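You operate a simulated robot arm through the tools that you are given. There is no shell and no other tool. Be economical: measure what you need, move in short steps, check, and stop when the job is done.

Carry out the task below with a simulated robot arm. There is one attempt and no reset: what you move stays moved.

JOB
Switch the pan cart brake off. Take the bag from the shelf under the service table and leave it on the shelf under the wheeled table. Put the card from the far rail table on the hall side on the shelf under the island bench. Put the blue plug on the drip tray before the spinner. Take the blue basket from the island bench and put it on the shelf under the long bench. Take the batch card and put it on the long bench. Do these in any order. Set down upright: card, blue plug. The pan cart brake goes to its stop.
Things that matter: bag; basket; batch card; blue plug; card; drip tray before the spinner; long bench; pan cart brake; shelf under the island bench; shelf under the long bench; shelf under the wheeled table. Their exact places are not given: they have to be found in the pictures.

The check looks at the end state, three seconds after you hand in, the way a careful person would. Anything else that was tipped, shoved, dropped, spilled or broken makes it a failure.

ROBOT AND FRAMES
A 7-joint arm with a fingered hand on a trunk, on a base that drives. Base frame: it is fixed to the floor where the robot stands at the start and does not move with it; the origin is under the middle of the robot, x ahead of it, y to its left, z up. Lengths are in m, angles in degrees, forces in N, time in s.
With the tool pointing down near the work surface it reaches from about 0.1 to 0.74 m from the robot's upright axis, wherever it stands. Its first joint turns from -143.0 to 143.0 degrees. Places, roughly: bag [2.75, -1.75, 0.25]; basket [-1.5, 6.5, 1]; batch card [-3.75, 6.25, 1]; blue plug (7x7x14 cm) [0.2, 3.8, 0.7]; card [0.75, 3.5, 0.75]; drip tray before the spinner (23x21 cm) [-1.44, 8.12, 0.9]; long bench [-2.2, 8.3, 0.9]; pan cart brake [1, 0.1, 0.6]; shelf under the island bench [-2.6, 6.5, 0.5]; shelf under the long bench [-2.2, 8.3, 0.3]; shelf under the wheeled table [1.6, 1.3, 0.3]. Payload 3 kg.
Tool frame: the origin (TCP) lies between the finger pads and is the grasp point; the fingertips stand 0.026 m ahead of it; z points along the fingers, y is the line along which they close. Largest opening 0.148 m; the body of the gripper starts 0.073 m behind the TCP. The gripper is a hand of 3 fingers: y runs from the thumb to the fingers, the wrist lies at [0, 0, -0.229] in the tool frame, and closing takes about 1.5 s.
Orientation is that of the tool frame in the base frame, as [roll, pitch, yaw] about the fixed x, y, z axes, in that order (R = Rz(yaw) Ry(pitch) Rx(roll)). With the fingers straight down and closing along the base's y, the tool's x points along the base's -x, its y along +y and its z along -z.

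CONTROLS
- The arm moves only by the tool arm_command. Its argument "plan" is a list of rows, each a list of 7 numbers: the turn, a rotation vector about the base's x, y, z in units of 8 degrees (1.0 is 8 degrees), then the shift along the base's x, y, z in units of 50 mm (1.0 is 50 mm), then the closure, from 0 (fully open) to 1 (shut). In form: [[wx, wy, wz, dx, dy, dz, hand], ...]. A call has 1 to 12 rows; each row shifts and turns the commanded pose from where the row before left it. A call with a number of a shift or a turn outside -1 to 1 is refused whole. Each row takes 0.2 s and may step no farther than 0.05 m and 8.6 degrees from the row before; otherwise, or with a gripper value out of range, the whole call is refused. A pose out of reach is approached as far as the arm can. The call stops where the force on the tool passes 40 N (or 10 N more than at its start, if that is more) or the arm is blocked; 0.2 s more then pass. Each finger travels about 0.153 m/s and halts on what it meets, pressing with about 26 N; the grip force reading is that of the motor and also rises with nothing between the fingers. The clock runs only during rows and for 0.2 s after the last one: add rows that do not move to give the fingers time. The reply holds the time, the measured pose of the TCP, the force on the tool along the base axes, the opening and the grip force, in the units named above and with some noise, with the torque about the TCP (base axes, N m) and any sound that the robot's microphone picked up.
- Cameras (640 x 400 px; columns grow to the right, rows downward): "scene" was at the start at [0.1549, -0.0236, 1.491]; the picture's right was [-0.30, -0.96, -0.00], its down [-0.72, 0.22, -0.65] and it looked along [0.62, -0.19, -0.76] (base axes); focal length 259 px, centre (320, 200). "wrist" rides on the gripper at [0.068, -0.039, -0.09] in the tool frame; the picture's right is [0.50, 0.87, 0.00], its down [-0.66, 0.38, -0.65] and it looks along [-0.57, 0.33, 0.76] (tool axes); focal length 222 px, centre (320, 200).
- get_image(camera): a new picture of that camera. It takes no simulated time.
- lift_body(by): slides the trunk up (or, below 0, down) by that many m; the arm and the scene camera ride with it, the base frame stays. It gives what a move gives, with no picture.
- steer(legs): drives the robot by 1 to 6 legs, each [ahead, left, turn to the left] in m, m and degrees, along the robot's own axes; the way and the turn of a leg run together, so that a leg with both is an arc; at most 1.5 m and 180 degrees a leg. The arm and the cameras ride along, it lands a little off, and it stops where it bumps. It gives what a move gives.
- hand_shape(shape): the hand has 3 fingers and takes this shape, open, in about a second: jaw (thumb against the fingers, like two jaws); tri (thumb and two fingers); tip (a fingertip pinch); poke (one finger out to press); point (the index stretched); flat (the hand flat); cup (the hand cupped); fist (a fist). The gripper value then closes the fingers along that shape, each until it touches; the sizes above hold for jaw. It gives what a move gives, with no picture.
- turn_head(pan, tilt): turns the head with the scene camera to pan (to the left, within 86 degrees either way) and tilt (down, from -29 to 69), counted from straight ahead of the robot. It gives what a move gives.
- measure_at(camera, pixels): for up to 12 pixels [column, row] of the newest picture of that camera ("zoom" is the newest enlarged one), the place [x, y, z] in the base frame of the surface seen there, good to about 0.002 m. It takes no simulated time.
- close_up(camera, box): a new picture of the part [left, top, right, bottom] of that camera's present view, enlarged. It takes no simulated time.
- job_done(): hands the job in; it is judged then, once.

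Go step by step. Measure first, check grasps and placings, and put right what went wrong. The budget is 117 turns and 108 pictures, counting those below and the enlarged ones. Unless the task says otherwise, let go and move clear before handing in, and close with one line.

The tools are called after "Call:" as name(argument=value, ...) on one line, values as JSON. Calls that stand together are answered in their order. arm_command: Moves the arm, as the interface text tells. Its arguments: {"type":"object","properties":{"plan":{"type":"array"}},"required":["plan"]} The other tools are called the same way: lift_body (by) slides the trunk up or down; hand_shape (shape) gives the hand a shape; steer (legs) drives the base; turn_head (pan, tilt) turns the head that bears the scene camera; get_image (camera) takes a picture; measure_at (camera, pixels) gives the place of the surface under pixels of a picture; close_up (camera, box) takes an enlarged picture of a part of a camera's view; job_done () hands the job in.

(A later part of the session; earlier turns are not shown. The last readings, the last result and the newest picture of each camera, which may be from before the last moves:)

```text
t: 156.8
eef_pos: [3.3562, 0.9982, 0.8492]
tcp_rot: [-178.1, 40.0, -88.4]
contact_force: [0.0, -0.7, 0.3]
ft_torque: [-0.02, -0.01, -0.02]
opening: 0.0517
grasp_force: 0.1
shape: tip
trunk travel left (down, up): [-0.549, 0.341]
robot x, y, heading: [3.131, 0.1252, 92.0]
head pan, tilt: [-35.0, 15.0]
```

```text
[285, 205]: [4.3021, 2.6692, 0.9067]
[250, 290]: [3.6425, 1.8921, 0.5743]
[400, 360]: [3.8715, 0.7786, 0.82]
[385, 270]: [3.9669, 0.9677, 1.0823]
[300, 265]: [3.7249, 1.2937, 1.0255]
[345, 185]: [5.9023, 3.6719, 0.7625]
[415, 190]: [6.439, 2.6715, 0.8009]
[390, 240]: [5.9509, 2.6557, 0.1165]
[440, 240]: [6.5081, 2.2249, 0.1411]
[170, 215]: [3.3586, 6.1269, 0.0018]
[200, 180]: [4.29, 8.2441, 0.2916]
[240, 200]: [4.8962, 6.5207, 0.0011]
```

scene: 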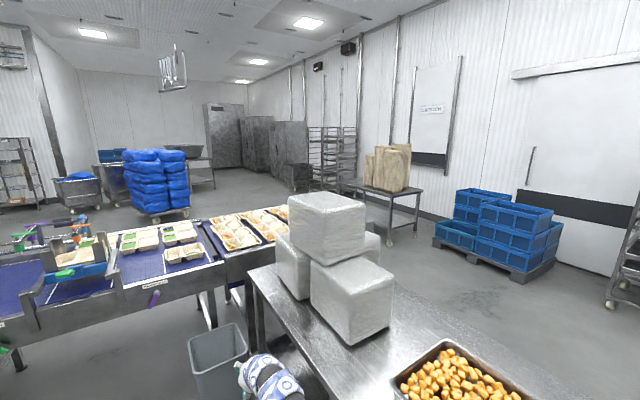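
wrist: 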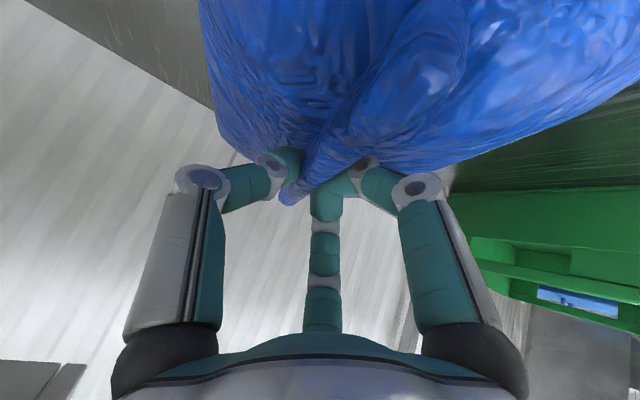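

The right end is passable: the conveyor ends near x=4.35 and the next table starts at x=5.9. I'll drive around it at x≈5.1.

Call:
steer(legs=[[-0.62, 0, -2], [0, -1.5, 0], [0, -0.5, 0], [1.5, 0, 0], [1.5, 0, 0], [1.5, 0, 0]])

Call:
turn_head(pan=70, tilt=15)

Call:
get_image(camera="scene")

```text
t: 162.3
eef_pos: [3.6198, 0.3826, 0.8532]
tcp_rot: [-179.5, 40.7, -89.5]
contact_force: [-13.6, -1.3, -0.5]
ft_torque: [-0.06, 0.45, -0.21]
opening: 0.0605
grasp_force: 0.0
shape: tip
trunk travel left (down, up): [-0.549, 0.341]
robot x, y, heading: [3.3919, -0.4911, 90.7]
head pan, tilt: [-35.0, 15.0]
stopped in leg 2: the force on the tool passed its limit at 59 N (the readings are from after the stop); the commanded pose is now the measured one
```

```text
t: 164.1
eef_pos: [3.6242, 0.382, 0.8513]
tcp_rot: [-179.5, 40.6, -89.6]
contact_force: [-18.6, 0.3, 0.8]
ft_torque: [-0.03, 0.67, -0.3]
opening: 0.0622
grasp_force: 0.1
shape: tip
trunk travel left (down, up): [-0.549, 0.341]
robot x, y, heading: [3.3889, -0.494, 90.5]
head pan, tilt: [70.0, 15.0]
```

```text
45 pictures are left
```

scene: 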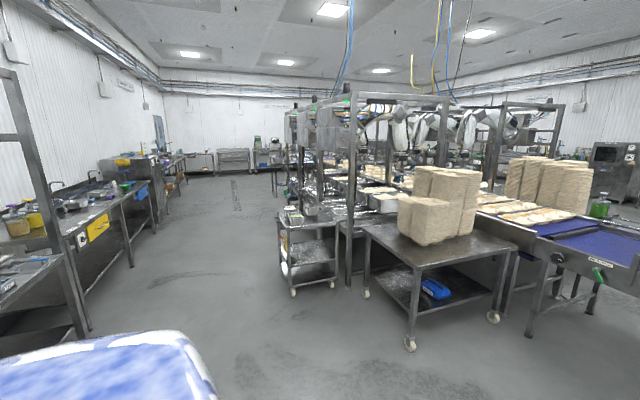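

The hand touched the prep table, which reaches further toward -y than I thought. I'll back off to the left and look.

Call:
steer(legs=[[0, 0.2, 0]])

Call:
turn_head(pan=-40, tilt=30)

Call:
get_image(camera="scene")

```text
t: 165.7
eef_pos: [3.4245, 0.3809, 0.8503]
tcp_rot: [-179.5, 40.6, -89.9]
contact_force: [0.0, -0.1, 0.0]
ft_torque: [0.0, 0.02, 0.0]
opening: 0.052
grasp_force: 0.0
shape: tip
trunk travel left (down, up): [-0.549, 0.341]
robot x, y, heading: [3.1913, -0.4946, 90.3]
head pan, tilt: [70.0, 15.0]
```

```text
t: 167.6
eef_pos: [3.4234, 0.3797, 0.8511]
tcp_rot: [-179.4, 40.5, -89.8]
contact_force: [-0.3, 0.0, 0.5]
ft_torque: [0.0, 0.01, 0.0]
opening: 0.052
grasp_force: 0.0
shape: tip
trunk travel left (down, up): [-0.549, 0.341]
robot x, y, heading: [3.1921, -0.4932, 90.3]
head pan, tilt: [-40.0, 30.0]
```

```text
44 pictures are left
```

scene: 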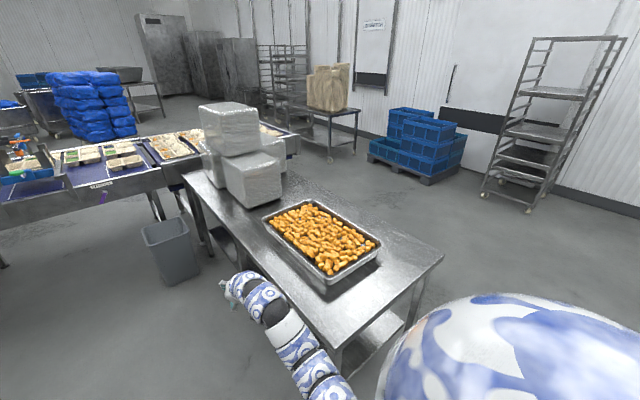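

Call:
measure_at(camera="scene", pixels=[[335, 340], [440, 258], [330, 275], [185, 175], [380, 245], [495, 195], [435, 182], [415, 330], [250, 200]])

```text
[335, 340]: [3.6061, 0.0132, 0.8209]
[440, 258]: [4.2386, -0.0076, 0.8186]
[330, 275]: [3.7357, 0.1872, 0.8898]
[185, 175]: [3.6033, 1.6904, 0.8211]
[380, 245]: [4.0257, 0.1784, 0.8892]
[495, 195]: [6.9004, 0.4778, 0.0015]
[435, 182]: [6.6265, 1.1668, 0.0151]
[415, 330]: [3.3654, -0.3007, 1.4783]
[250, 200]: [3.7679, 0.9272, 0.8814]
```

The prep table spans x 3.60–4.24, y -0.01–1.85, and it looks undisturbed. I'll pass it with the arm pointing along +x, further back.

Call:
steer(legs=[[-0.56, 0, 0], [0, 0, -90], [0.3, 0.3, 0], [1.5, 0, 0], [0.15, 0, 0], [0, 0, 90]])

Call:
steer(legs=[[1.5, 0, 0], [1.5, 0, 0], [1.5, 0, 0], [0.6, 0, 0]])

Call:
turn_head(pan=75, tilt=15)

Call:
get_image(camera="scene")

```text
t: 188.6
eef_pos: [5.2729, 0.2335, 0.8512]
tcp_rot: [-179.5, 40.5, -84.9]
contact_force: [-0.3, 0.2, 0.2]
ft_torque: [0.01, -0.02, -0.02]
opening: 0.0518
grasp_force: 0.0
shape: tip
trunk travel left (down, up): [-0.549, 0.341]
robot x, y, heading: [5.113, -0.6571, 95.4]
head pan, tilt: [-40.0, 30.0]
```

```text
t: 200.9
eef_pos: [4.9018, 2.7904, 0.8526]
tcp_rot: [-179.4, 40.6, -74.9]
contact_force: [-0.1, 0.4, -0.1]
ft_torque: [0.0, -0.02, -0.01]
opening: 0.0518
grasp_force: 0.2
shape: tip
trunk travel left (down, up): [-0.549, 0.341]
robot x, y, heading: [4.9026, 1.8896, 105.2]
head pan, tilt: [-40.0, 30.0]
stopped in leg 2: the robot was blocked; the commanded pose is now the measured one
```

```text
t: 202.9
eef_pos: [4.9027, 2.7925, 0.8507]
tcp_rot: [-179.4, 40.5, -75.0]
contact_force: [1.0, -0.3, -0.6]
ft_torque: [-0.01, -0.01, -0.02]
opening: 0.0519
grasp_force: 0.1
shape: tip
trunk travel left (down, up): [-0.549, 0.341]
robot x, y, heading: [4.8966, 1.8908, 105.3]
head pan, tilt: [75.0, 15.0]
```

```text
43 pictures are left
```

scene: 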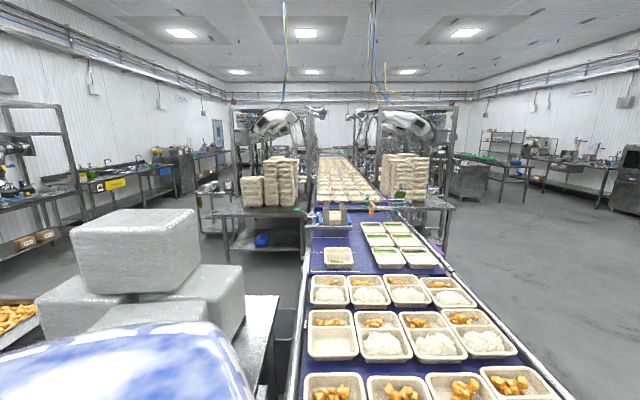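

The base bumped against something near the conveyor end. I'll look straight down ahead to find the clear gap.

Call:
turn_head(pan=10, tilt=50)

Call:
get_image(camera="scene")

Call:
measure_at(camera="scene", pixels=[[100, 150], [100, 250], [150, 200], [200, 100], [200, 200], [200, 300], [150, 350], [250, 350], [300, 250], [400, 100], [500, 150], [560, 100]])

```text
t: 204.2
eef_pos: [4.901, 2.7928, 0.8511]
tcp_rot: [-179.4, 40.5, -74.9]
contact_force: [0.1, -0.1, 0.5]
ft_torque: [0.0, 0.0, -0.03]
opening: 0.0519
grasp_force: 0.1
shape: tip
trunk travel left (down, up): [-0.549, 0.341]
robot x, y, heading: [4.8976, 1.8876, 105.3]
head pan, tilt: [10.0, 50.0]
```

```text
42 pictures are left
```

scene: 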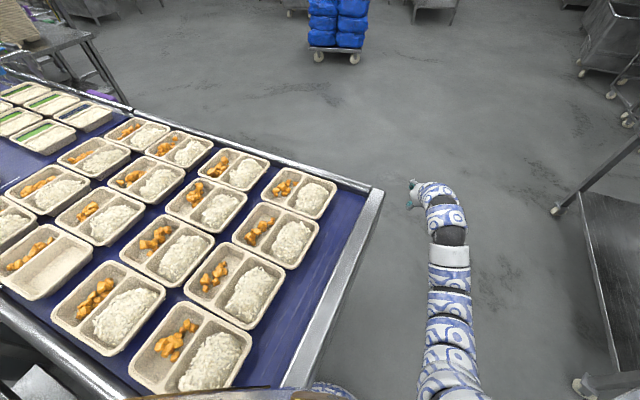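

```text
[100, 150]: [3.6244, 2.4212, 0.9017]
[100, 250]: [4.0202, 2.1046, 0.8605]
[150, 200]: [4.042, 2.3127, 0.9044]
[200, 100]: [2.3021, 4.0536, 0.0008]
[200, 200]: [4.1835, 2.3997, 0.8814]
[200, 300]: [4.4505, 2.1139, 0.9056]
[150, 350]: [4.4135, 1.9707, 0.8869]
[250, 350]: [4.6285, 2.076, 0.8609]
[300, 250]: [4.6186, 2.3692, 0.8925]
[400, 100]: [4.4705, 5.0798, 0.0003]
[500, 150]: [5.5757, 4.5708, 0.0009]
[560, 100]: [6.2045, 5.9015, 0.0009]
```

Call:
measure_at(camera="scene", pixels=[[580, 200], [612, 345], [556, 208], [580, 385], [375, 195], [285, 385], [345, 55]])

```text
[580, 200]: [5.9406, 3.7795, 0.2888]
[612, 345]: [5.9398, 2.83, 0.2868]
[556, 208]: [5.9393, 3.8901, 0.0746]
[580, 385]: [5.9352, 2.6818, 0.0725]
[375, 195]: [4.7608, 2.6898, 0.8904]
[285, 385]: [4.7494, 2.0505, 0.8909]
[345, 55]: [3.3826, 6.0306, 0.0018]
```

The gap is x 4.77–5.93. I'll back off, straighten, shift right to x≈5.28 and go through.

Call:
steer(legs=[[-0.3, 0, 0], [0, -0.1, -15.3], [0, -0.22, 0], [1.4, 0, 0], [1.3, 0, 0]])

Call:
turn_head(pan=60, tilt=15)

Call:
get_image(camera="scene")

```text
t: 221.2
eef_pos: [5.5613, 5.1852, 0.8509]
tcp_rot: [-179.4, 40.6, -90.2]
contact_force: [0.2, -0.2, 0.6]
ft_torque: [-0.03, -0.01, 0.03]
opening: 0.0518
grasp_force: 0.1
shape: tip
trunk travel left (down, up): [-0.549, 0.341]
robot x, y, heading: [5.3212, 4.3158, 89.8]
head pan, tilt: [10.0, 50.0]
```

```text
t: 222.4
eef_pos: [5.5591, 5.1845, 0.8517]
tcp_rot: [-179.4, 40.6, -90.2]
contact_force: [-0.7, 0.6, 0.8]
ft_torque: [-0.04, 0.01, 0.02]
opening: 0.0519
grasp_force: 0.1
shape: tip
trunk travel left (down, up): [-0.549, 0.341]
robot x, y, heading: [5.3188, 4.3144, 90.1]
head pan, tilt: [60.0, 15.0]
```

```text
41 pictures are left
```

scene: 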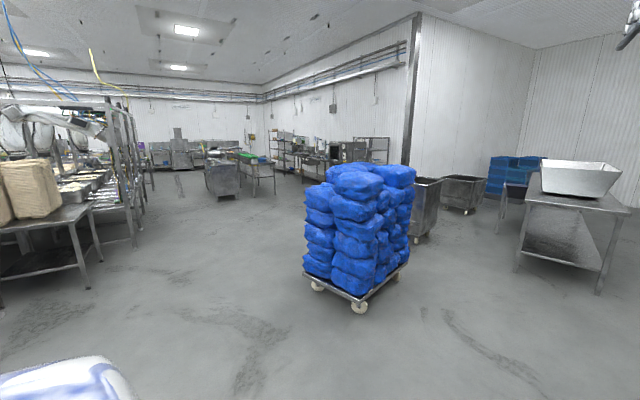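

Call:
measure_at(camera="scene", pixels=[[315, 288], [88, 288], [133, 245], [152, 190], [218, 192], [273, 195], [245, 165], [180, 168], [300, 165], [200, 230], [75, 210], [355, 312]])

```text
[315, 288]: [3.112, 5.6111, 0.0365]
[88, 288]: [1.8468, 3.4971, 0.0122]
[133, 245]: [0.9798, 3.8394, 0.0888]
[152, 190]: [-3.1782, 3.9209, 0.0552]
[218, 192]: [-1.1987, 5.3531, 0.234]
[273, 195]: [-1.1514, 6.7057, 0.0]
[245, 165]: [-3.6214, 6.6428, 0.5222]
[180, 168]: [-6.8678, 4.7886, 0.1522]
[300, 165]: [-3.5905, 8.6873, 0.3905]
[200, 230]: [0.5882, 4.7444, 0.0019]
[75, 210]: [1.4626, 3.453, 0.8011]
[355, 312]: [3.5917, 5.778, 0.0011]
```

The aisle is clear along y≈4.7. I'll drive -x, then turn to face the line near the card and plug.

Call:
steer(legs=[[0.3, 0, 0], [0, 0, 90], [1.5, 0, 0], [1.5, 0, 0], [0.9, -0.35, 0], [0, 0, 90]])

Call:
turn_head(pan=-15, tilt=30)

Call:
get_image(camera="scene")

```text
t: 250.8
eef_pos: [1.2205, 3.9381, 0.8503]
tcp_rot: [-179.4, 40.5, 93.6]
contact_force: [0.4, 1.0, -0.6]
ft_torque: [0.01, 0.02, 0.02]
opening: 0.0517
grasp_force: 0.0
shape: tip
trunk travel left (down, up): [-0.549, 0.341]
robot x, y, heading: [1.4057, 4.8222, -86.2]
head pan, tilt: [60.0, 15.0]
```

```text
t: 252.3
eef_pos: [1.2206, 3.9385, 0.8516]
tcp_rot: [-179.4, 40.6, 93.6]
contact_force: [-0.2, -0.3, 0.5]
ft_torque: [0.01, -0.02, 0.0]
opening: 0.052
grasp_force: 0.1
shape: tip
trunk travel left (down, up): [-0.549, 0.341]
robot x, y, heading: [1.4065, 4.8242, -86.4]
head pan, tilt: [-15.0, 30.0]
```

```text
40 pictures are left
```

scene: 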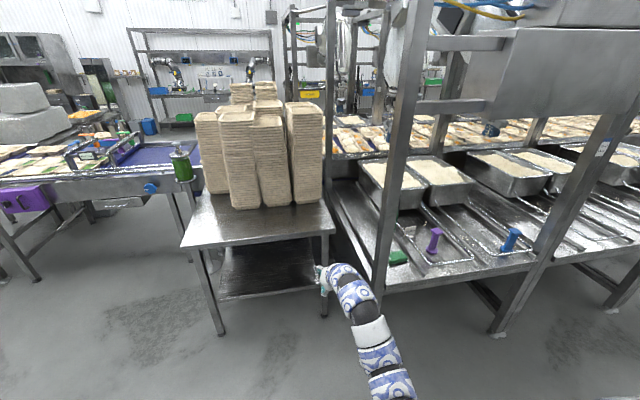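

On the rail table I see a green item at (397,257), a purple plug at (434,240) and the blue plug at (510,238). I'll zoom in and measure.

Call:
close_up(camera="scene", box=[376, 205, 536, 305])

Call:
measure_at(camera="zoom", pixels=[[90, 200], [60, 205], [120, 205], [85, 215], [235, 110], [235, 185], [545, 90], [530, 120], [530, 165], [500, 190], [300, 280], [430, 130]])

```text
4.00 times, centred on (456, 255) of scene
```

zoom: 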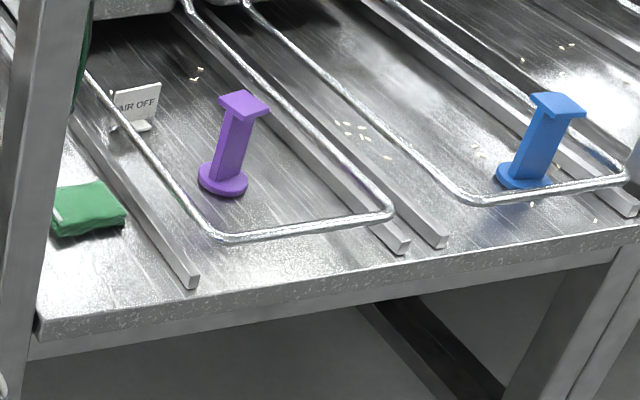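

```text
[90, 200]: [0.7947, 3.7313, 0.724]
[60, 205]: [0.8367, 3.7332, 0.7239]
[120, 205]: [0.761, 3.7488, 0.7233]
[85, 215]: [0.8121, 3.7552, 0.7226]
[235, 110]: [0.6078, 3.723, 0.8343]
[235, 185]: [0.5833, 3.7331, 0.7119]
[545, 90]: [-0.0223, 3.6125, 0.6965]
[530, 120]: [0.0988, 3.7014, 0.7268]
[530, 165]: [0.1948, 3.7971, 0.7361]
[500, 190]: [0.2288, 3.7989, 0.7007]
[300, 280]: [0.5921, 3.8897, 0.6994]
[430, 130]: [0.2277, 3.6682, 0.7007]
```

The card is the "AIR OFF" standee near zoom (137,105), and the blue plug is T-shaped. I'll zoom closer on both.

Call:
close_up(camera="scene", box=[392, 215, 432, 245])

Call:
measure_at(camera="zoom", pixels=[[210, 200], [300, 150], [130, 195], [290, 230], [300, 290], [200, 250], [120, 290], [330, 300]])

Call:
measure_at(camera="scene", pixels=[[512, 231], [508, 243], [505, 250], [515, 229], [521, 234], [507, 228], [498, 250], [430, 260], [400, 290], [522, 250]])

```text
13.33 times, centred on (412, 230) of scene
```

zoom: 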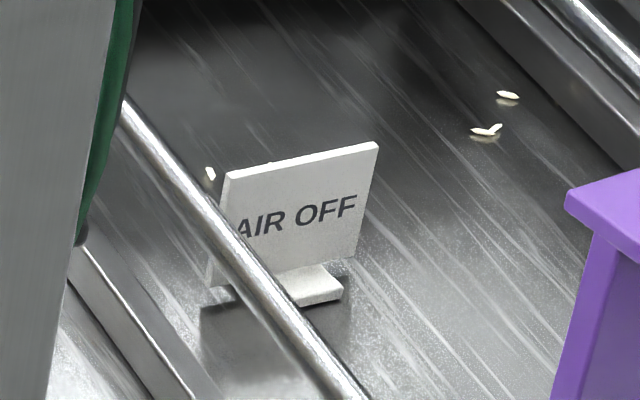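

```text
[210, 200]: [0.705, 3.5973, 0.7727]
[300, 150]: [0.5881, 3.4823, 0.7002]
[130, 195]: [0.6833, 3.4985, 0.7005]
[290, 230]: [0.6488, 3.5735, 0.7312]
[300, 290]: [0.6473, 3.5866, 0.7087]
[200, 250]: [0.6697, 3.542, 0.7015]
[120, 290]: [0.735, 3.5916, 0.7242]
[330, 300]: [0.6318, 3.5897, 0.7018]
```

```text
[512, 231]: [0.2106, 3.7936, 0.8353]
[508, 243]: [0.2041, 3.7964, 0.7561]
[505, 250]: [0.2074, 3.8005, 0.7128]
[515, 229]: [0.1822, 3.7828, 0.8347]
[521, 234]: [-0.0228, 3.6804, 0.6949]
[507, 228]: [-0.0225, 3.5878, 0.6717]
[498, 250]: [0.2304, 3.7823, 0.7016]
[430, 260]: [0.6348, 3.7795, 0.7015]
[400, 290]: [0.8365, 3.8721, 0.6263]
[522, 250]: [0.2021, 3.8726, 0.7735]
```

The card panel spans x≈0.62–0.70 at y≈3.573, z 0.70–0.775, and there's a wire rail at x≈0.705. I'll measure overhead structures that could block a vertical hand.

Call:
measure_at(camera="scene", pixels=[[445, 105], [470, 43], [540, 118], [560, 60], [385, 240], [412, 90], [600, 110], [555, 210], [470, 112], [330, 180], [605, 150], [520, 38]])

```text
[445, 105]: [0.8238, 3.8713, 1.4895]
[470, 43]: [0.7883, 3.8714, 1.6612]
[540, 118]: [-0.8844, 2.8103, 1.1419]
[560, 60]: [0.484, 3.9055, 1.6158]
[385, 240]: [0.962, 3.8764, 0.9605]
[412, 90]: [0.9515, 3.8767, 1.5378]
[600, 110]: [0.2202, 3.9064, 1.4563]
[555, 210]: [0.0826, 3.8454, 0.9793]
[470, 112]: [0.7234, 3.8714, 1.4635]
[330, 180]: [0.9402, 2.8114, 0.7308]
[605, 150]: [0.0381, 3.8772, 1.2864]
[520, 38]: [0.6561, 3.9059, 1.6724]
```

The opening at y≈3.87 is clear between posts x 0.12–0.88 up to z≈1.4. I'll back up, bring the hand vertical, and yaw it so it closes along y.

Call:
steer(legs=[[-0.2, 0, 0]])

Call:
arm_command(plan=[[0.998, 0.06, 0, 0, 0, 0, 0.7], [0.998, 0.06, 0, 0, 0, 0, 0.7], [0.998, 0.06, 0, 0, 0, 0, 0.7], [0.998, 0.06, 0, 0, 0, 0, 0.7], [0.998, 0.06, 0, 0, 0, 0, 0.7]])

Call:
arm_command(plan=[[0, 0, 1, 0, 0, 0, 0.7], [0, 0, 1, 0, 0, 0, 0.7], [0, 0, 1, 0, 0, 0, 0.7], [0, 0, 1, 0, 0, 0, 0.7], [0, 0, 1, 0, 0, 0, 0.7], [0, 0, 1, 0, 0, 0, 0.7], [0, 0, 1, 0, 0, 0, 0.7], [0, 0, 1, 0, 0, 0, 0.7], [0, 0, 1, 0, 0, 0, 0.7], [0, 0, 0.7, 0, 0, 0, 0.7]])

```text
t: 253.9
eef_pos: [1.2079, 4.1341, 0.8524]
tcp_rot: [-179.4, 40.6, 93.3]
contact_force: [0.0, 0.5, 0.5]
ft_torque: [-0.01, -0.02, -0.01]
opening: 0.0516
grasp_force: 0.1
shape: tip
trunk travel left (down, up): [-0.549, 0.341]
robot x, y, heading: [1.3924, 5.0166, -86.4]
head pan, tilt: [-15.0, 30.0]
```

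```text
t: 255.1
eef_pos: [1.2064, 4.1338, 0.8505]
tcp_rot: [-179.4, 0.4, 93.4]
contact_force: [0.3, -1.4, 0.8]
ft_torque: [-0.01, -0.03, 0.02]
opening: 0.0446
grasp_force: 0.0
shape: tip
trunk travel left (down, up): [-0.549, 0.341]
robot x, y, heading: [1.3923, 5.0191, -86.6]
head pan, tilt: [-15.0, 30.0]
```

```text
t: 257.3
eef_pos: [1.2075, 4.1344, 0.8511]
tcp_rot: [-179.4, 0.6, 171.2]
contact_force: [0.0, 0.0, 0.1]
ft_torque: [-0.03, -0.01, 0.0]
opening: 0.0447
grasp_force: 0.0
shape: tip
trunk travel left (down, up): [-0.549, 0.341]
robot x, y, heading: [1.3933, 5.0203, -86.0]
head pan, tilt: [-15.0, 30.0]
```

The hand is vertical with yaw 171°. I'll raise it 8 cm to clear the purple plug, turn the base the rest, move over in front of the card, and check the view.

Call:
lift_body(by=0.085)

Call:
steer(legs=[[-0.1, 0, 8.8], [0, -0.79, 0], [0.3, 0, 0]])

Call:
turn_head(pan=-8, tilt=42)

Call:
get_image(camera="scene")

Call:
get_image(camera="wrist")

```text
t: 258.5
eef_pos: [1.2074, 4.1343, 0.9366]
tcp_rot: [-179.4, 0.7, 171.0]
contact_force: [0.5, 0.8, -0.2]
ft_torque: [-0.02, 0.0, 0.01]
opening: 0.0445
grasp_force: 0.0
shape: tip
trunk travel left (down, up): [-0.634, 0.256]
robot x, y, heading: [1.3919, 5.0144, -86.2]
head pan, tilt: [-15.0, 30.0]
```

```text
t: 265.2
eef_pos: [0.6099, 3.749, 0.9357]
tcp_rot: [-179.6, 0.7, 179.3]
contact_force: [-0.8, 0.6, 0.1]
ft_torque: [0.0, -0.01, -0.01]
opening: 0.0446
grasp_force: 0.1
shape: tip
trunk travel left (down, up): [-0.634, 0.256]
robot x, y, heading: [0.6678, 4.6527, -78.0]
head pan, tilt: [-15.0, 30.0]
```

```text
t: 265.9
eef_pos: [0.6095, 3.7485, 0.9362]
tcp_rot: [-179.4, 0.7, 179.3]
contact_force: [0.3, 0.4, 0.3]
ft_torque: [0.02, -0.03, -0.01]
opening: 0.0448
grasp_force: 0.0
shape: tip
trunk travel left (down, up): [-0.634, 0.256]
robot x, y, heading: [0.665, 4.6545, -78.2]
head pan, tilt: [-8.0, 42.0]
```

```text
37 pictures are left
```

scene: 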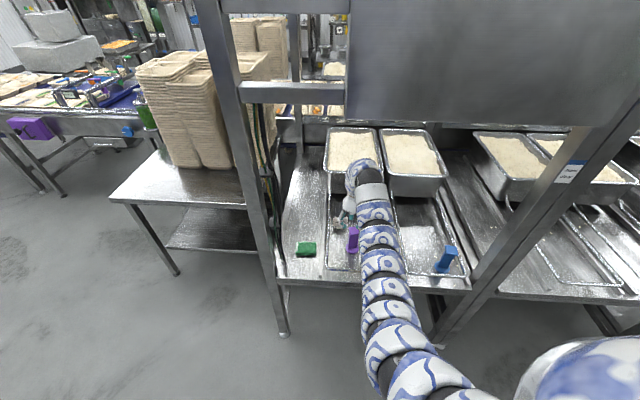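

```text
36 pictures are left
```

wrist: 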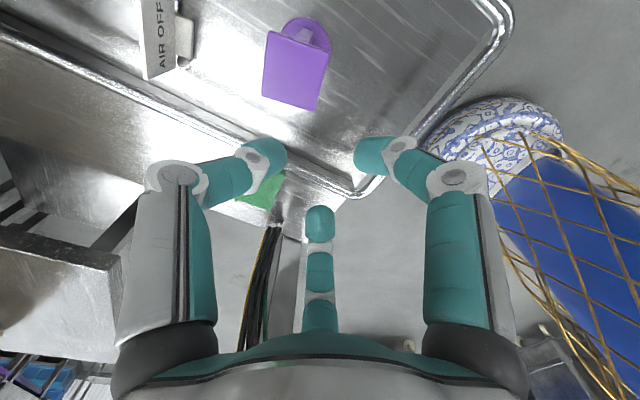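

The wrist view shows the card at (155,40). I'll measure its edges.

Call:
measure_at(camera="wrist", pixels=[[145, 40], [146, 72], [160, 40], [172, 62], [172, 10], [142, 10], [184, 40], [120, 95], [270, 60], [290, 15]])

Call:
close_up(camera="wrist", box=[80, 0, 280, 130])

```text
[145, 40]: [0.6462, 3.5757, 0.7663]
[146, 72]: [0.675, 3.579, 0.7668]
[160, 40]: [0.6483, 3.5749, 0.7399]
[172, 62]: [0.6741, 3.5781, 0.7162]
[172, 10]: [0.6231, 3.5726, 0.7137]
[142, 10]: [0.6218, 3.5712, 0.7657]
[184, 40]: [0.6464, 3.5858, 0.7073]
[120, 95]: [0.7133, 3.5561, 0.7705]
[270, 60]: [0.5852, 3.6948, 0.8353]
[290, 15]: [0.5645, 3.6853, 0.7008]
```

```text
3.08 times, centred on (180, 65) of wrist
```

zoom: 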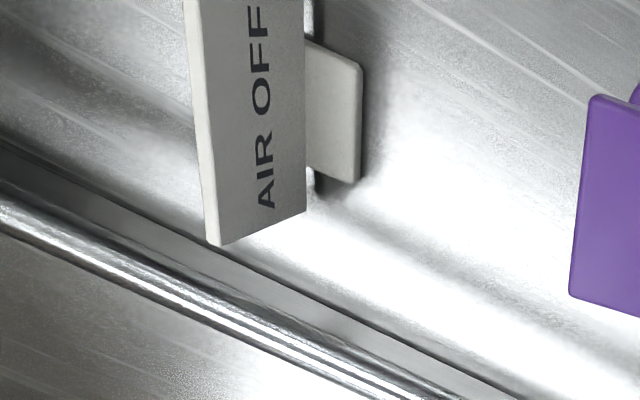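

The panel is centred at about (0.645, 3.572), yawed about 8°, top z 0.766. I'll turn the base +8° and move over it.

Call:
steer(legs=[[0, 0, 8], [0.136, -0.147, 0]])

Call:
get_image(camera="wrist")

```text
t: 268.1
eef_pos: [0.6463, 3.5742, 0.9339]
tcp_rot: [-179.6, 0.6, -172.3]
contact_force: [0.4, 0.0, -0.1]
ft_torque: [0.01, -0.05, 0.0]
opening: 0.0445
grasp_force: 0.1
shape: tip
trunk travel left (down, up): [-0.634, 0.256]
robot x, y, heading: [0.5696, 4.4754, -69.6]
head pan, tilt: [-8.0, 42.0]
```

```text
34 pictures are left
```

wrist: 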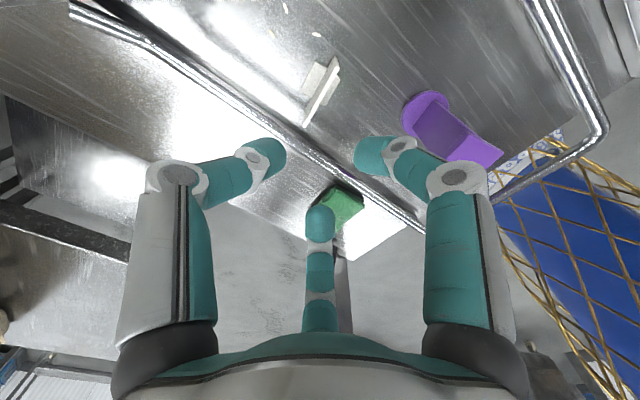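

Aligned within 2 mm. I'll lower to just above the card and verify before the last part.

Call:
lift_body(by=-0.13)

Call:
close_up(camera="wrist", box=[180, 40, 460, 260])

```text
t: 269.7
eef_pos: [0.6461, 3.5739, 0.8056]
tcp_rot: [-179.4, 0.8, -172.3]
contact_force: [0.1, -0.7, -0.3]
ft_torque: [-0.05, 0.0, -0.02]
opening: 0.0446
grasp_force: 0.1
shape: tip
trunk travel left (down, up): [-0.504, 0.386]
robot x, y, heading: [0.571, 4.4764, -69.7]
head pan, tilt: [-8.0, 42.0]
```

```text
1.82 times, centred on (320, 150) of wrist
```

zoom: 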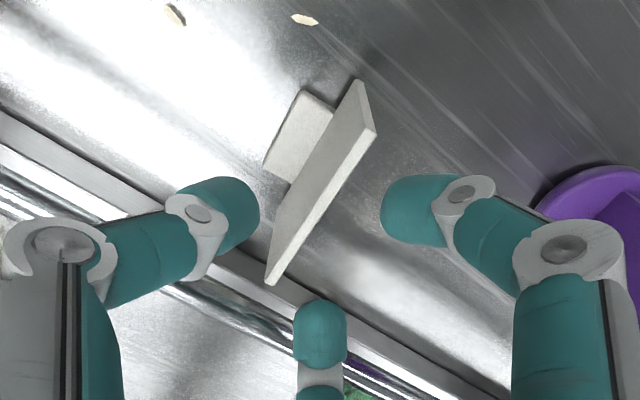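

The panel is between the thumb and both fingers. I'll lower 45 mm and close.

Call:
lift_body(by=-0.046)

Call:
arm_command(plan=[[0, 0, 0, 0, 0, 0, 0.8], [0, 0, 0, 0, 0, 0, 0.9], [0, 0, 0, 0, 0, 0, 1], [0, 0, 0, 0, 0, 0, 1], [0, 0, 0, 0, 0, 0, 1], [0, 0, 0, 0, 0, 0, 1]])

Call:
lift_body(by=0.2)

Call:
get_image(camera="wrist")

```text
t: 270.6
eef_pos: [0.6456, 3.5742, 0.7604]
tcp_rot: [-179.4, 0.7, -172.3]
contact_force: [0.5, -0.5, -0.1]
ft_torque: [0.0, -0.02, 0.05]
opening: 0.0448
grasp_force: 0.0
shape: tip
trunk travel left (down, up): [-0.458, 0.432]
robot x, y, heading: [0.5694, 4.479, -69.7]
head pan, tilt: [-8.0, 42.0]
```

```text
t: 272.0
eef_pos: [0.6459, 3.5755, 0.761]
tcp_rot: [-179.4, 0.6, -172.2]
contact_force: [-0.2, -0.4, 0.4]
ft_torque: [0.01, -0.01, -0.03]
opening: 0.0039
grasp_force: 26.0
shape: tip
trunk travel left (down, up): [-0.458, 0.432]
robot x, y, heading: [0.5713, 4.4742, -69.7]
head pan, tilt: [-8.0, 42.0]
```

```text
t: 274.2
eef_pos: [0.6455, 3.5747, 0.9587]
tcp_rot: [-179.4, 0.5, -172.3]
contact_force: [-0.7, -0.5, 0.8]
ft_torque: [0.01, 0.03, 0.0]
opening: 0.004
grasp_force: 26.0
shape: tip
trunk travel left (down, up): [-0.658, 0.232]
robot x, y, heading: [0.5738, 4.4734, -69.9]
head pan, tilt: [-8.0, 42.0]
```

```text
32 pictures are left
```

wrist: 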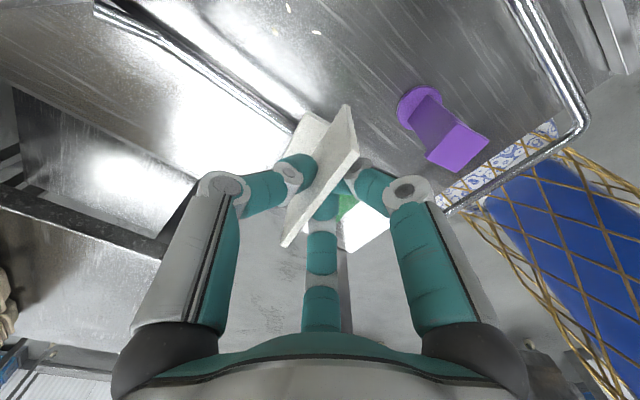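

The card is held, with its bottom 6 cm below the TCP. I'll back out, turn toward -x and look at the island area.

Call:
steer(legs=[[-0.65, 0, 0], [0, 0, -110]])

Call:
turn_head(pan=-25, tilt=22)

Call:
get_image(camera="scene")

```text
t: 282.4
eef_pos: [-0.5381, 5.307, 0.9594]
tcp_rot: [-179.4, 0.6, 79.1]
contact_force: [0.6, 0.2, -1.0]
ft_torque: [-0.01, -0.01, 0.0]
opening: 0.0036
grasp_force: 26.1
shape: tip
trunk travel left (down, up): [-0.658, 0.232]
robot x, y, heading: [0.3415, 5.0886, -178.4]
head pan, tilt: [-8.0, 42.0]
```

```text
t: 283.2
eef_pos: [-0.5374, 5.3067, 0.9608]
tcp_rot: [-179.4, 0.5, 79.0]
contact_force: [0.0, 0.5, -0.5]
ft_torque: [0.03, 0.01, 0.01]
opening: 0.0036
grasp_force: 26.4
shape: tip
trunk travel left (down, up): [-0.658, 0.232]
robot x, y, heading: [0.3409, 5.0935, -178.5]
head pan, tilt: [-25.0, 22.0]
```

```text
31 pictures are left
```

scene: 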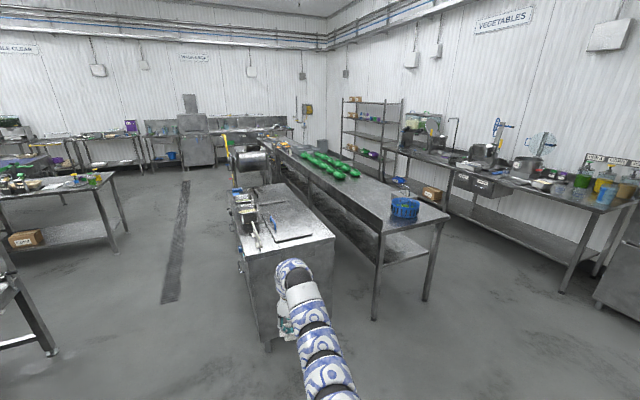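

The island bench with the blue basket at (405,207) and its lower shelf at (395,250) are visible, with the long bench behind at right. I'll measure the layout.

Call:
measure_at(camera="scene", pixels=[[384, 225], [449, 213], [300, 145], [395, 250], [370, 235], [430, 250], [330, 238], [405, 205], [374, 318], [427, 297], [560, 290], [440, 185]])

Call:
close_up(camera="scene", box=[360, 110, 640, 290])

Call:
measure_at(camera="zoom", pixels=[[105, 205], [85, 230], [125, 215], [260, 130], [300, 115], [295, 135], [260, 170], [400, 215], [530, 210], [330, 180], [170, 185], [60, 130]])

```text
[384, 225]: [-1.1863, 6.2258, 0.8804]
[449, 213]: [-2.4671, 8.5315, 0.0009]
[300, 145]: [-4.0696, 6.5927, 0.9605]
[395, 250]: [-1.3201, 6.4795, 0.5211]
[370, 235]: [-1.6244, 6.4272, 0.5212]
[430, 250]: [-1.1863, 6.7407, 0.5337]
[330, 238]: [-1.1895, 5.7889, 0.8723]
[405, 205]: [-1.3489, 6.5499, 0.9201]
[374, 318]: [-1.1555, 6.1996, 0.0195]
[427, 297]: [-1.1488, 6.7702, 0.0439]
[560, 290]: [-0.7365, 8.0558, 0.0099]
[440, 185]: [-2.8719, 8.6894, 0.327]
```

```text
2.22 times, centred on (500, 200) of scene
```

zoom: 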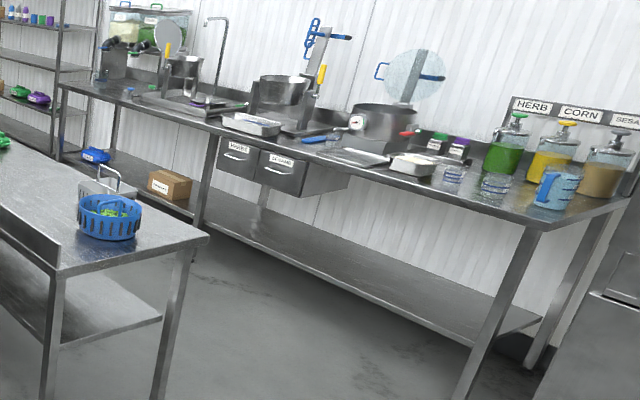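

```text
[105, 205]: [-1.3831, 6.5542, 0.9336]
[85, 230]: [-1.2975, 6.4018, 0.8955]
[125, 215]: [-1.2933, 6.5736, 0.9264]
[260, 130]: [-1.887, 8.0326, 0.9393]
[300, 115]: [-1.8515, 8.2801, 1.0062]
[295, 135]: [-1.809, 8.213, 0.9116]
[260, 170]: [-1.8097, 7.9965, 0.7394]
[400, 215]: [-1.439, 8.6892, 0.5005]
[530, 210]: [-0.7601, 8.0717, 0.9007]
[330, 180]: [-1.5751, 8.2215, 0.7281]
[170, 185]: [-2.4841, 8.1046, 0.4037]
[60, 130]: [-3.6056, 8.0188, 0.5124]
```

The island shelf is at z=0.52 with a low ceiling, so the card also needs a slanted grip. I'll set it briefly on the clear island top end (z 0.90), with its panel along my forward direction, and regrip it slanted.

Call:
lift_body(by=0.05)

Call:
arm_command(plan=[[0, 0, -1, 0, 0, 0, 1], [0, 0, -1, 0, 0, 0, 1], [0, 0, -1, 0, 0, 0, 1], [0, 0, -1, 0, 0, 0, 1], [0, 0, -1, 0, 0, 0, 1], [0, 0, -1, 0, 0, 0, 1], [0, 0, -1, 0, 0, 0, 1], [0, 0, -1, 0, 0, 0, 1], [0, 0, -1, 0, 0, 0, 1], [0, 0, -0.7, 0, 0, 0, 1]])

Call:
steer(legs=[[0, -1.0, 0], [0.75, 0, 0]])

Call:
turn_head(pan=-10, tilt=35)

Call:
get_image(camera="scene")

```text
t: 284.1
eef_pos: [-0.5379, 5.3086, 1.0099]
tcp_rot: [-179.5, 0.6, 79.0]
contact_force: [0.2, 0.5, 0.1]
ft_torque: [-0.02, -0.02, 0.0]
opening: 0.0034
grasp_force: 26.1
shape: tip
trunk travel left (down, up): [-0.708, 0.182]
robot x, y, heading: [0.3384, 5.0888, -178.4]
head pan, tilt: [-25.0, 22.0]
```

```text
t: 286.4
eef_pos: [-0.5385, 5.3072, 1.0098]
tcp_rot: [-179.4, 0.6, 1.4]
contact_force: [-0.4, -0.2, -0.3]
ft_torque: [-0.02, 0.0, -0.01]
opening: 0.0039
grasp_force: 25.9
shape: tip
trunk travel left (down, up): [-0.708, 0.182]
robot x, y, heading: [0.3428, 5.0878, -178.2]
head pan, tilt: [-25.0, 22.0]
```

```text
t: 295.2
eef_pos: [-1.3022, 6.313, 1.0087]
tcp_rot: [-179.4, 0.5, 0.6]
contact_force: [0.0, 0.3, -0.6]
ft_torque: [0.01, -0.04, 0.0]
opening: 0.0039
grasp_force: 26.6
shape: tip
trunk travel left (down, up): [-0.708, 0.182]
robot x, y, heading: [-0.4304, 6.0821, -179.2]
head pan, tilt: [-25.0, 22.0]
```

```text
t: 296.0
eef_pos: [-1.3012, 6.314, 1.0091]
tcp_rot: [-179.5, 0.6, 0.7]
contact_force: [0.2, 0.1, -0.2]
ft_torque: [0.02, -0.02, 0.01]
opening: 0.0036
grasp_force: 26.1
shape: tip
trunk travel left (down, up): [-0.708, 0.182]
robot x, y, heading: [-0.4258, 6.085, -178.9]
head pan, tilt: [-10.0, 35.0]
```

```text
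29 pictures are left
```

scene: 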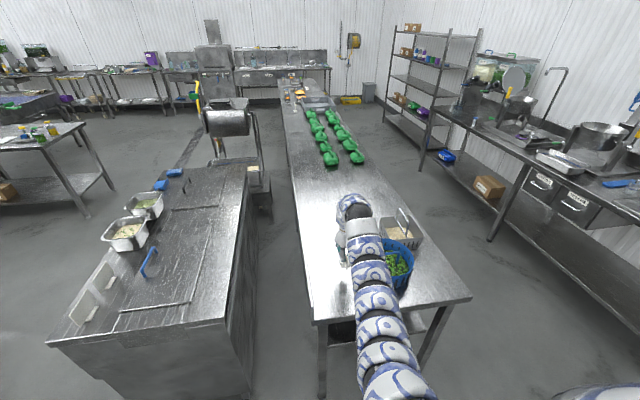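

Call:
measure_at(camera="scene", pixels=[[325, 270], [330, 300], [414, 262], [400, 245], [388, 245], [406, 285], [398, 265], [412, 252], [400, 230], [470, 297], [310, 320]])

Call:
close_up(camera="scene", box=[320, 190, 440, 310])

```text
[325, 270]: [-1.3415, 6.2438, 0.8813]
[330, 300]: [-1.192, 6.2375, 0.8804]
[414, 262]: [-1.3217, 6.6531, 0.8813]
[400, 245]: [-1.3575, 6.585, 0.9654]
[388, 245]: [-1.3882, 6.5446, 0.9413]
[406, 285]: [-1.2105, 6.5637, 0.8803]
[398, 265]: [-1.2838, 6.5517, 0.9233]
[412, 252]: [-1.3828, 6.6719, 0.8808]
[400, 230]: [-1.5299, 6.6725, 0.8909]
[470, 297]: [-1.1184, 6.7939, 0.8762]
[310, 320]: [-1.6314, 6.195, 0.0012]
```

```text
3.33 times, centred on (380, 250) of scene
```

zoom: 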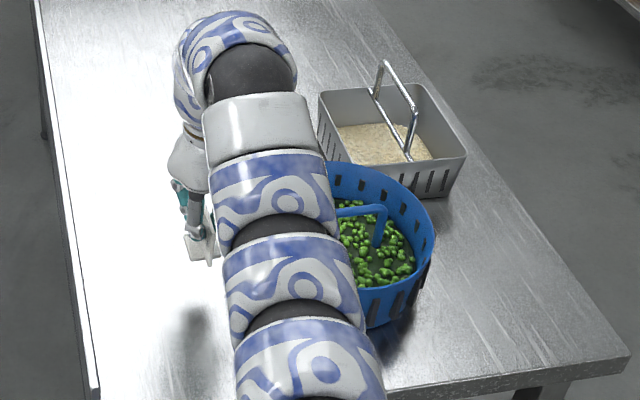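

The tabletop is z=0.88. I'll lower the card to it, release, and rise.

Call:
lift_body(by=-0.067)

Call:
arm_command(plan=[[0, 0, 0, 0, 0, 0, 0.95], [0, 0, 0, 0, 0, 0, 0.85], [0, 0, 0, 0, 0, 0, 0.7], [0, 0, 0, 0, 0, 0, 0.7]])

Call:
lift_body(by=0.08)

Call:
get_image(camera="wrist")

```text
t: 297.0
eef_pos: [-1.3014, 6.3142, 0.9422]
tcp_rot: [-179.4, 0.6, 0.6]
contact_force: [0.4, -0.8, 0.0]
ft_torque: [0.02, 0.03, 0.03]
opening: 0.004
grasp_force: 26.2
shape: tip
trunk travel left (down, up): [-0.641, 0.249]
robot x, y, heading: [-0.4278, 6.0849, -179.3]
head pan, tilt: [-10.0, 35.0]
```

```text
t: 298.0
eef_pos: [-1.303, 6.3145, 0.9429]
tcp_rot: [-179.4, 0.6, 0.7]
contact_force: [-0.2, -0.1, -0.4]
ft_torque: [0.0, -0.01, -0.01]
opening: 0.0439
grasp_force: 0.0
shape: tip
trunk travel left (down, up): [-0.641, 0.249]
robot x, y, heading: [-0.4265, 6.08, -179.3]
head pan, tilt: [-10.0, 35.0]
```

```text
t: 299.2
eef_pos: [-1.3025, 6.3145, 1.023]
tcp_rot: [-179.4, 0.5, 0.6]
contact_force: [-0.9, -0.3, -0.1]
ft_torque: [0.01, -0.01, -0.02]
opening: 0.0442
grasp_force: 0.0
shape: tip
trunk travel left (down, up): [-0.721, 0.169]
robot x, y, heading: [-0.4274, 6.0861, -179.4]
head pan, tilt: [-10.0, 35.0]
```

```text
27 pictures are left
```

wrist: 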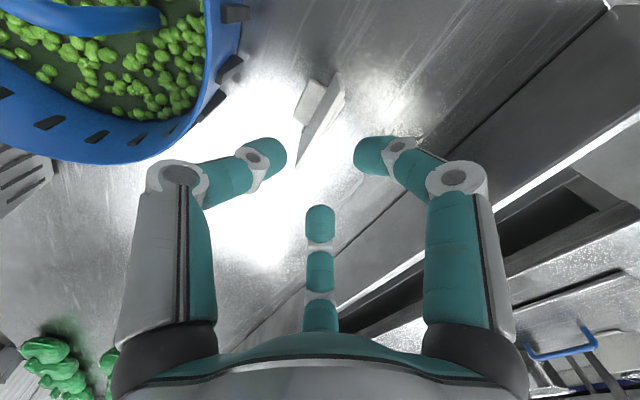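

The card stands in place at (-1.302, 6.314). I'll slant the hand 40° and correct the position before lowering.

Call:
arm_command(plan=[[0, 1, 0, 0, 0, 0, 0.7], [0, 1, 0, 0, 0, 0, 0.7], [0, 1, 0, 0, 0, 0, 0.7], [0, 1, 0, 0, 0, 0, 0.7], [0, 1, 0, 0, 0, 0, 0.7]])

Call:
lift_body(by=-0.097)

Call:
get_image(camera="wrist")

```text
t: 300.4
eef_pos: [-1.3012, 6.3143, 1.0224]
tcp_rot: [-178.9, 40.6, 0.8]
contact_force: [0.5, 0.1, -0.2]
ft_torque: [-0.02, -0.02, -0.01]
opening: 0.044
grasp_force: 0.0
shape: tip
trunk travel left (down, up): [-0.721, 0.169]
robot x, y, heading: [-0.4269, 6.0842, -179.0]
head pan, tilt: [-10.0, 35.0]
```

```text
t: 301.7
eef_pos: [-1.3034, 6.3137, 0.9258]
tcp_rot: [-178.9, 40.5, 0.8]
contact_force: [-0.7, -0.2, 0.9]
ft_torque: [-0.03, 0.01, 0.02]
opening: 0.0438
grasp_force: 0.0
shape: tip
trunk travel left (down, up): [-0.624, 0.266]
robot x, y, heading: [-0.4272, 6.0855, -179.1]
head pan, tilt: [-10.0, 35.0]
```

```text
26 pictures are left
```

wrist: 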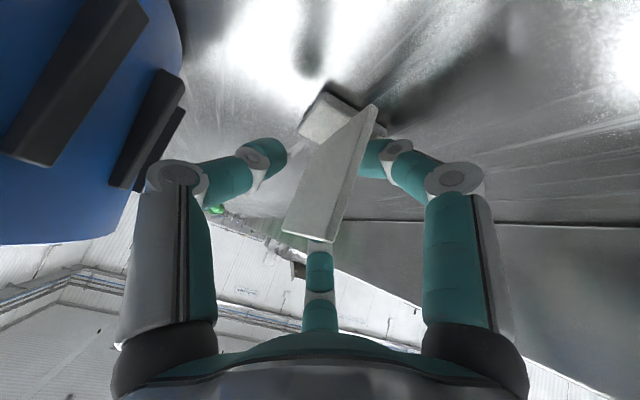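

The panel is between the fingers in the slanted pose. I'll grip, lift, back out, and lower to shelf height.

Call:
arm_command(plan=[[0, 0, 0, 0, 0, 0, 0.8], [0, 0, 0, 0, 0, 0, 0.9], [0, 0, 0, 0, 0, 0, 1], [0, 0, 0, 0, 0, 0, 1], [0, 0, 0, 0, 0, 0, 1], [0, 0, 0, 0, 0, 0, 1]])

Call:
lift_body(by=0.06)

Call:
steer(legs=[[-0.5, 0, 0], [0, -0.12, 0]])

Call:
lift_body(by=-0.395)

Call:
turn_head(pan=-8, tilt=35)

Call:
get_image(camera="scene")

```text
t: 303.1
eef_pos: [-1.3013, 6.3137, 0.9252]
tcp_rot: [-178.9, 40.7, 0.8]
contact_force: [-0.3, 0.3, 0.2]
ft_torque: [-0.03, 0.02, 0.01]
opening: 0.0041
grasp_force: 25.9
shape: tip
trunk travel left (down, up): [-0.624, 0.266]
robot x, y, heading: [-0.4291, 6.0872, -179.1]
head pan, tilt: [-10.0, 35.0]
```

```text
t: 304.1
eef_pos: [-1.302, 6.3146, 0.9854]
tcp_rot: [-178.9, 40.6, 0.8]
contact_force: [-0.3, -0.9, -0.4]
ft_torque: [0.0, 0.01, 0.01]
opening: 0.0042
grasp_force: 26.1
shape: tip
trunk travel left (down, up): [-0.684, 0.206]
robot x, y, heading: [-0.4266, 6.0865, -179.0]
head pan, tilt: [-10.0, 35.0]
```

```text
t: 307.9
eef_pos: [-0.8138, 6.4458, 0.9853]
tcp_rot: [-178.9, 40.5, 0.7]
contact_force: [-0.2, 0.3, -0.3]
ft_torque: [-0.02, -0.01, 0.01]
opening: 0.0037
grasp_force: 25.9
shape: tip
trunk travel left (down, up): [-0.684, 0.206]
robot x, y, heading: [0.0601, 6.22, -179.4]
head pan, tilt: [-10.0, 35.0]
```

```text
t: 311.6
eef_pos: [-0.8129, 6.4444, 0.5912]
tcp_rot: [-178.9, 40.6, 0.8]
contact_force: [-0.3, 0.1, -1.0]
ft_torque: [0.04, -0.02, 0.01]
opening: 0.004
grasp_force: 26.0
shape: tip
trunk travel left (down, up): [-0.289, 0.601]
robot x, y, heading: [0.0637, 6.2138, -179.2]
head pan, tilt: [-10.0, 35.0]
```

```text
t: 312.3
eef_pos: [-0.8124, 6.4438, 0.5915]
tcp_rot: [-178.9, 40.6, 0.8]
contact_force: [-0.7, 0.0, -0.2]
ft_torque: [0.03, 0.01, 0.0]
opening: 0.0041
grasp_force: 26.3
shape: tip
trunk travel left (down, up): [-0.289, 0.601]
robot x, y, heading: [0.0622, 6.213, -179.0]
head pan, tilt: [-8.0, 35.0]
```

```text
25 pictures are left
```

scene: 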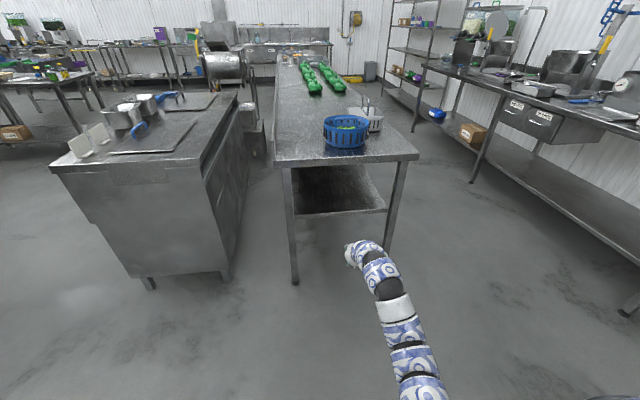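

Call:
measure_at(camera="scene", pixels=[[340, 212], [340, 205], [340, 160], [340, 164], [340, 168], [290, 200], [393, 200], [365, 248], [350, 190], [374, 300]])

```text
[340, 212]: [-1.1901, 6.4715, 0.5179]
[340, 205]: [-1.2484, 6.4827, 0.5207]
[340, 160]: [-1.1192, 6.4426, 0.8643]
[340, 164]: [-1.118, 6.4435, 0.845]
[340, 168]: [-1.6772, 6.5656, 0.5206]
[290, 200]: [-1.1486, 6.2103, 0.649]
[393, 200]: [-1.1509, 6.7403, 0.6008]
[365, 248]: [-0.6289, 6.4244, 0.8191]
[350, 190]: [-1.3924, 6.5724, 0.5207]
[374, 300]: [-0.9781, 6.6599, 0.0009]
```

The lip bottom is about 0.84 and the arm top is at 0.82, which clears. I'll drive in 0.565 m and lower the card to the shelf.

Call:
lift_body(by=-0.008)

Call:
steer(legs=[[0.565, 0, 0]])

Call:
lift_body(by=-0.016)

Call:
get_image(camera="wrist")

```text
t: 312.8
eef_pos: [-0.8122, 6.4438, 0.5812]
tcp_rot: [-178.9, 40.6, 0.8]
contact_force: [0.1, -0.6, 0.2]
ft_torque: [-0.01, 0.03, -0.01]
opening: 0.004
grasp_force: 25.8
shape: tip
trunk travel left (down, up): [-0.281, 0.609]
robot x, y, heading: [0.0636, 6.2161, -179.4]
head pan, tilt: [-8.0, 35.0]
```

```text
t: 316.1
eef_pos: [-1.3818, 6.4214, 0.5829]
tcp_rot: [-179.0, 40.6, 1.6]
contact_force: [-0.4, -0.3, -1.0]
ft_torque: [-0.01, 0.01, -0.01]
opening: 0.0039
grasp_force: 26.0
shape: tip
trunk travel left (down, up): [-0.281, 0.609]
robot x, y, heading: [-0.5027, 6.1986, -178.5]
head pan, tilt: [-8.0, 35.0]
```

```text
t: 316.7
eef_pos: [-1.3824, 6.4203, 0.5653]
tcp_rot: [-178.9, 40.6, 1.7]
contact_force: [0.3, -0.7, -0.8]
ft_torque: [0.03, 0.0, 0.02]
opening: 0.0039
grasp_force: 26.3
shape: tip
trunk travel left (down, up): [-0.265, 0.625]
robot x, y, heading: [-0.5033, 6.202, -178.4]
head pan, tilt: [-8.0, 35.0]
```

```text
24 pictures are left
```

wrist: 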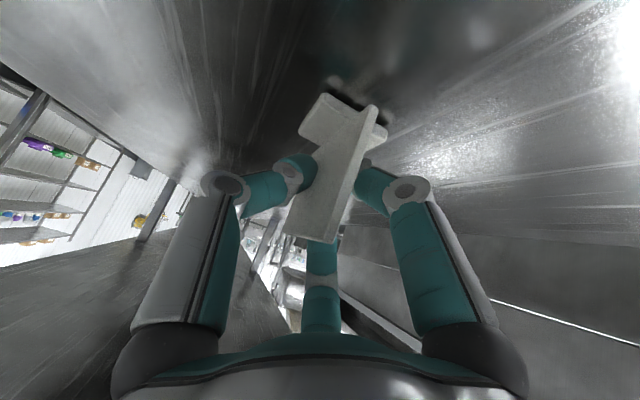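

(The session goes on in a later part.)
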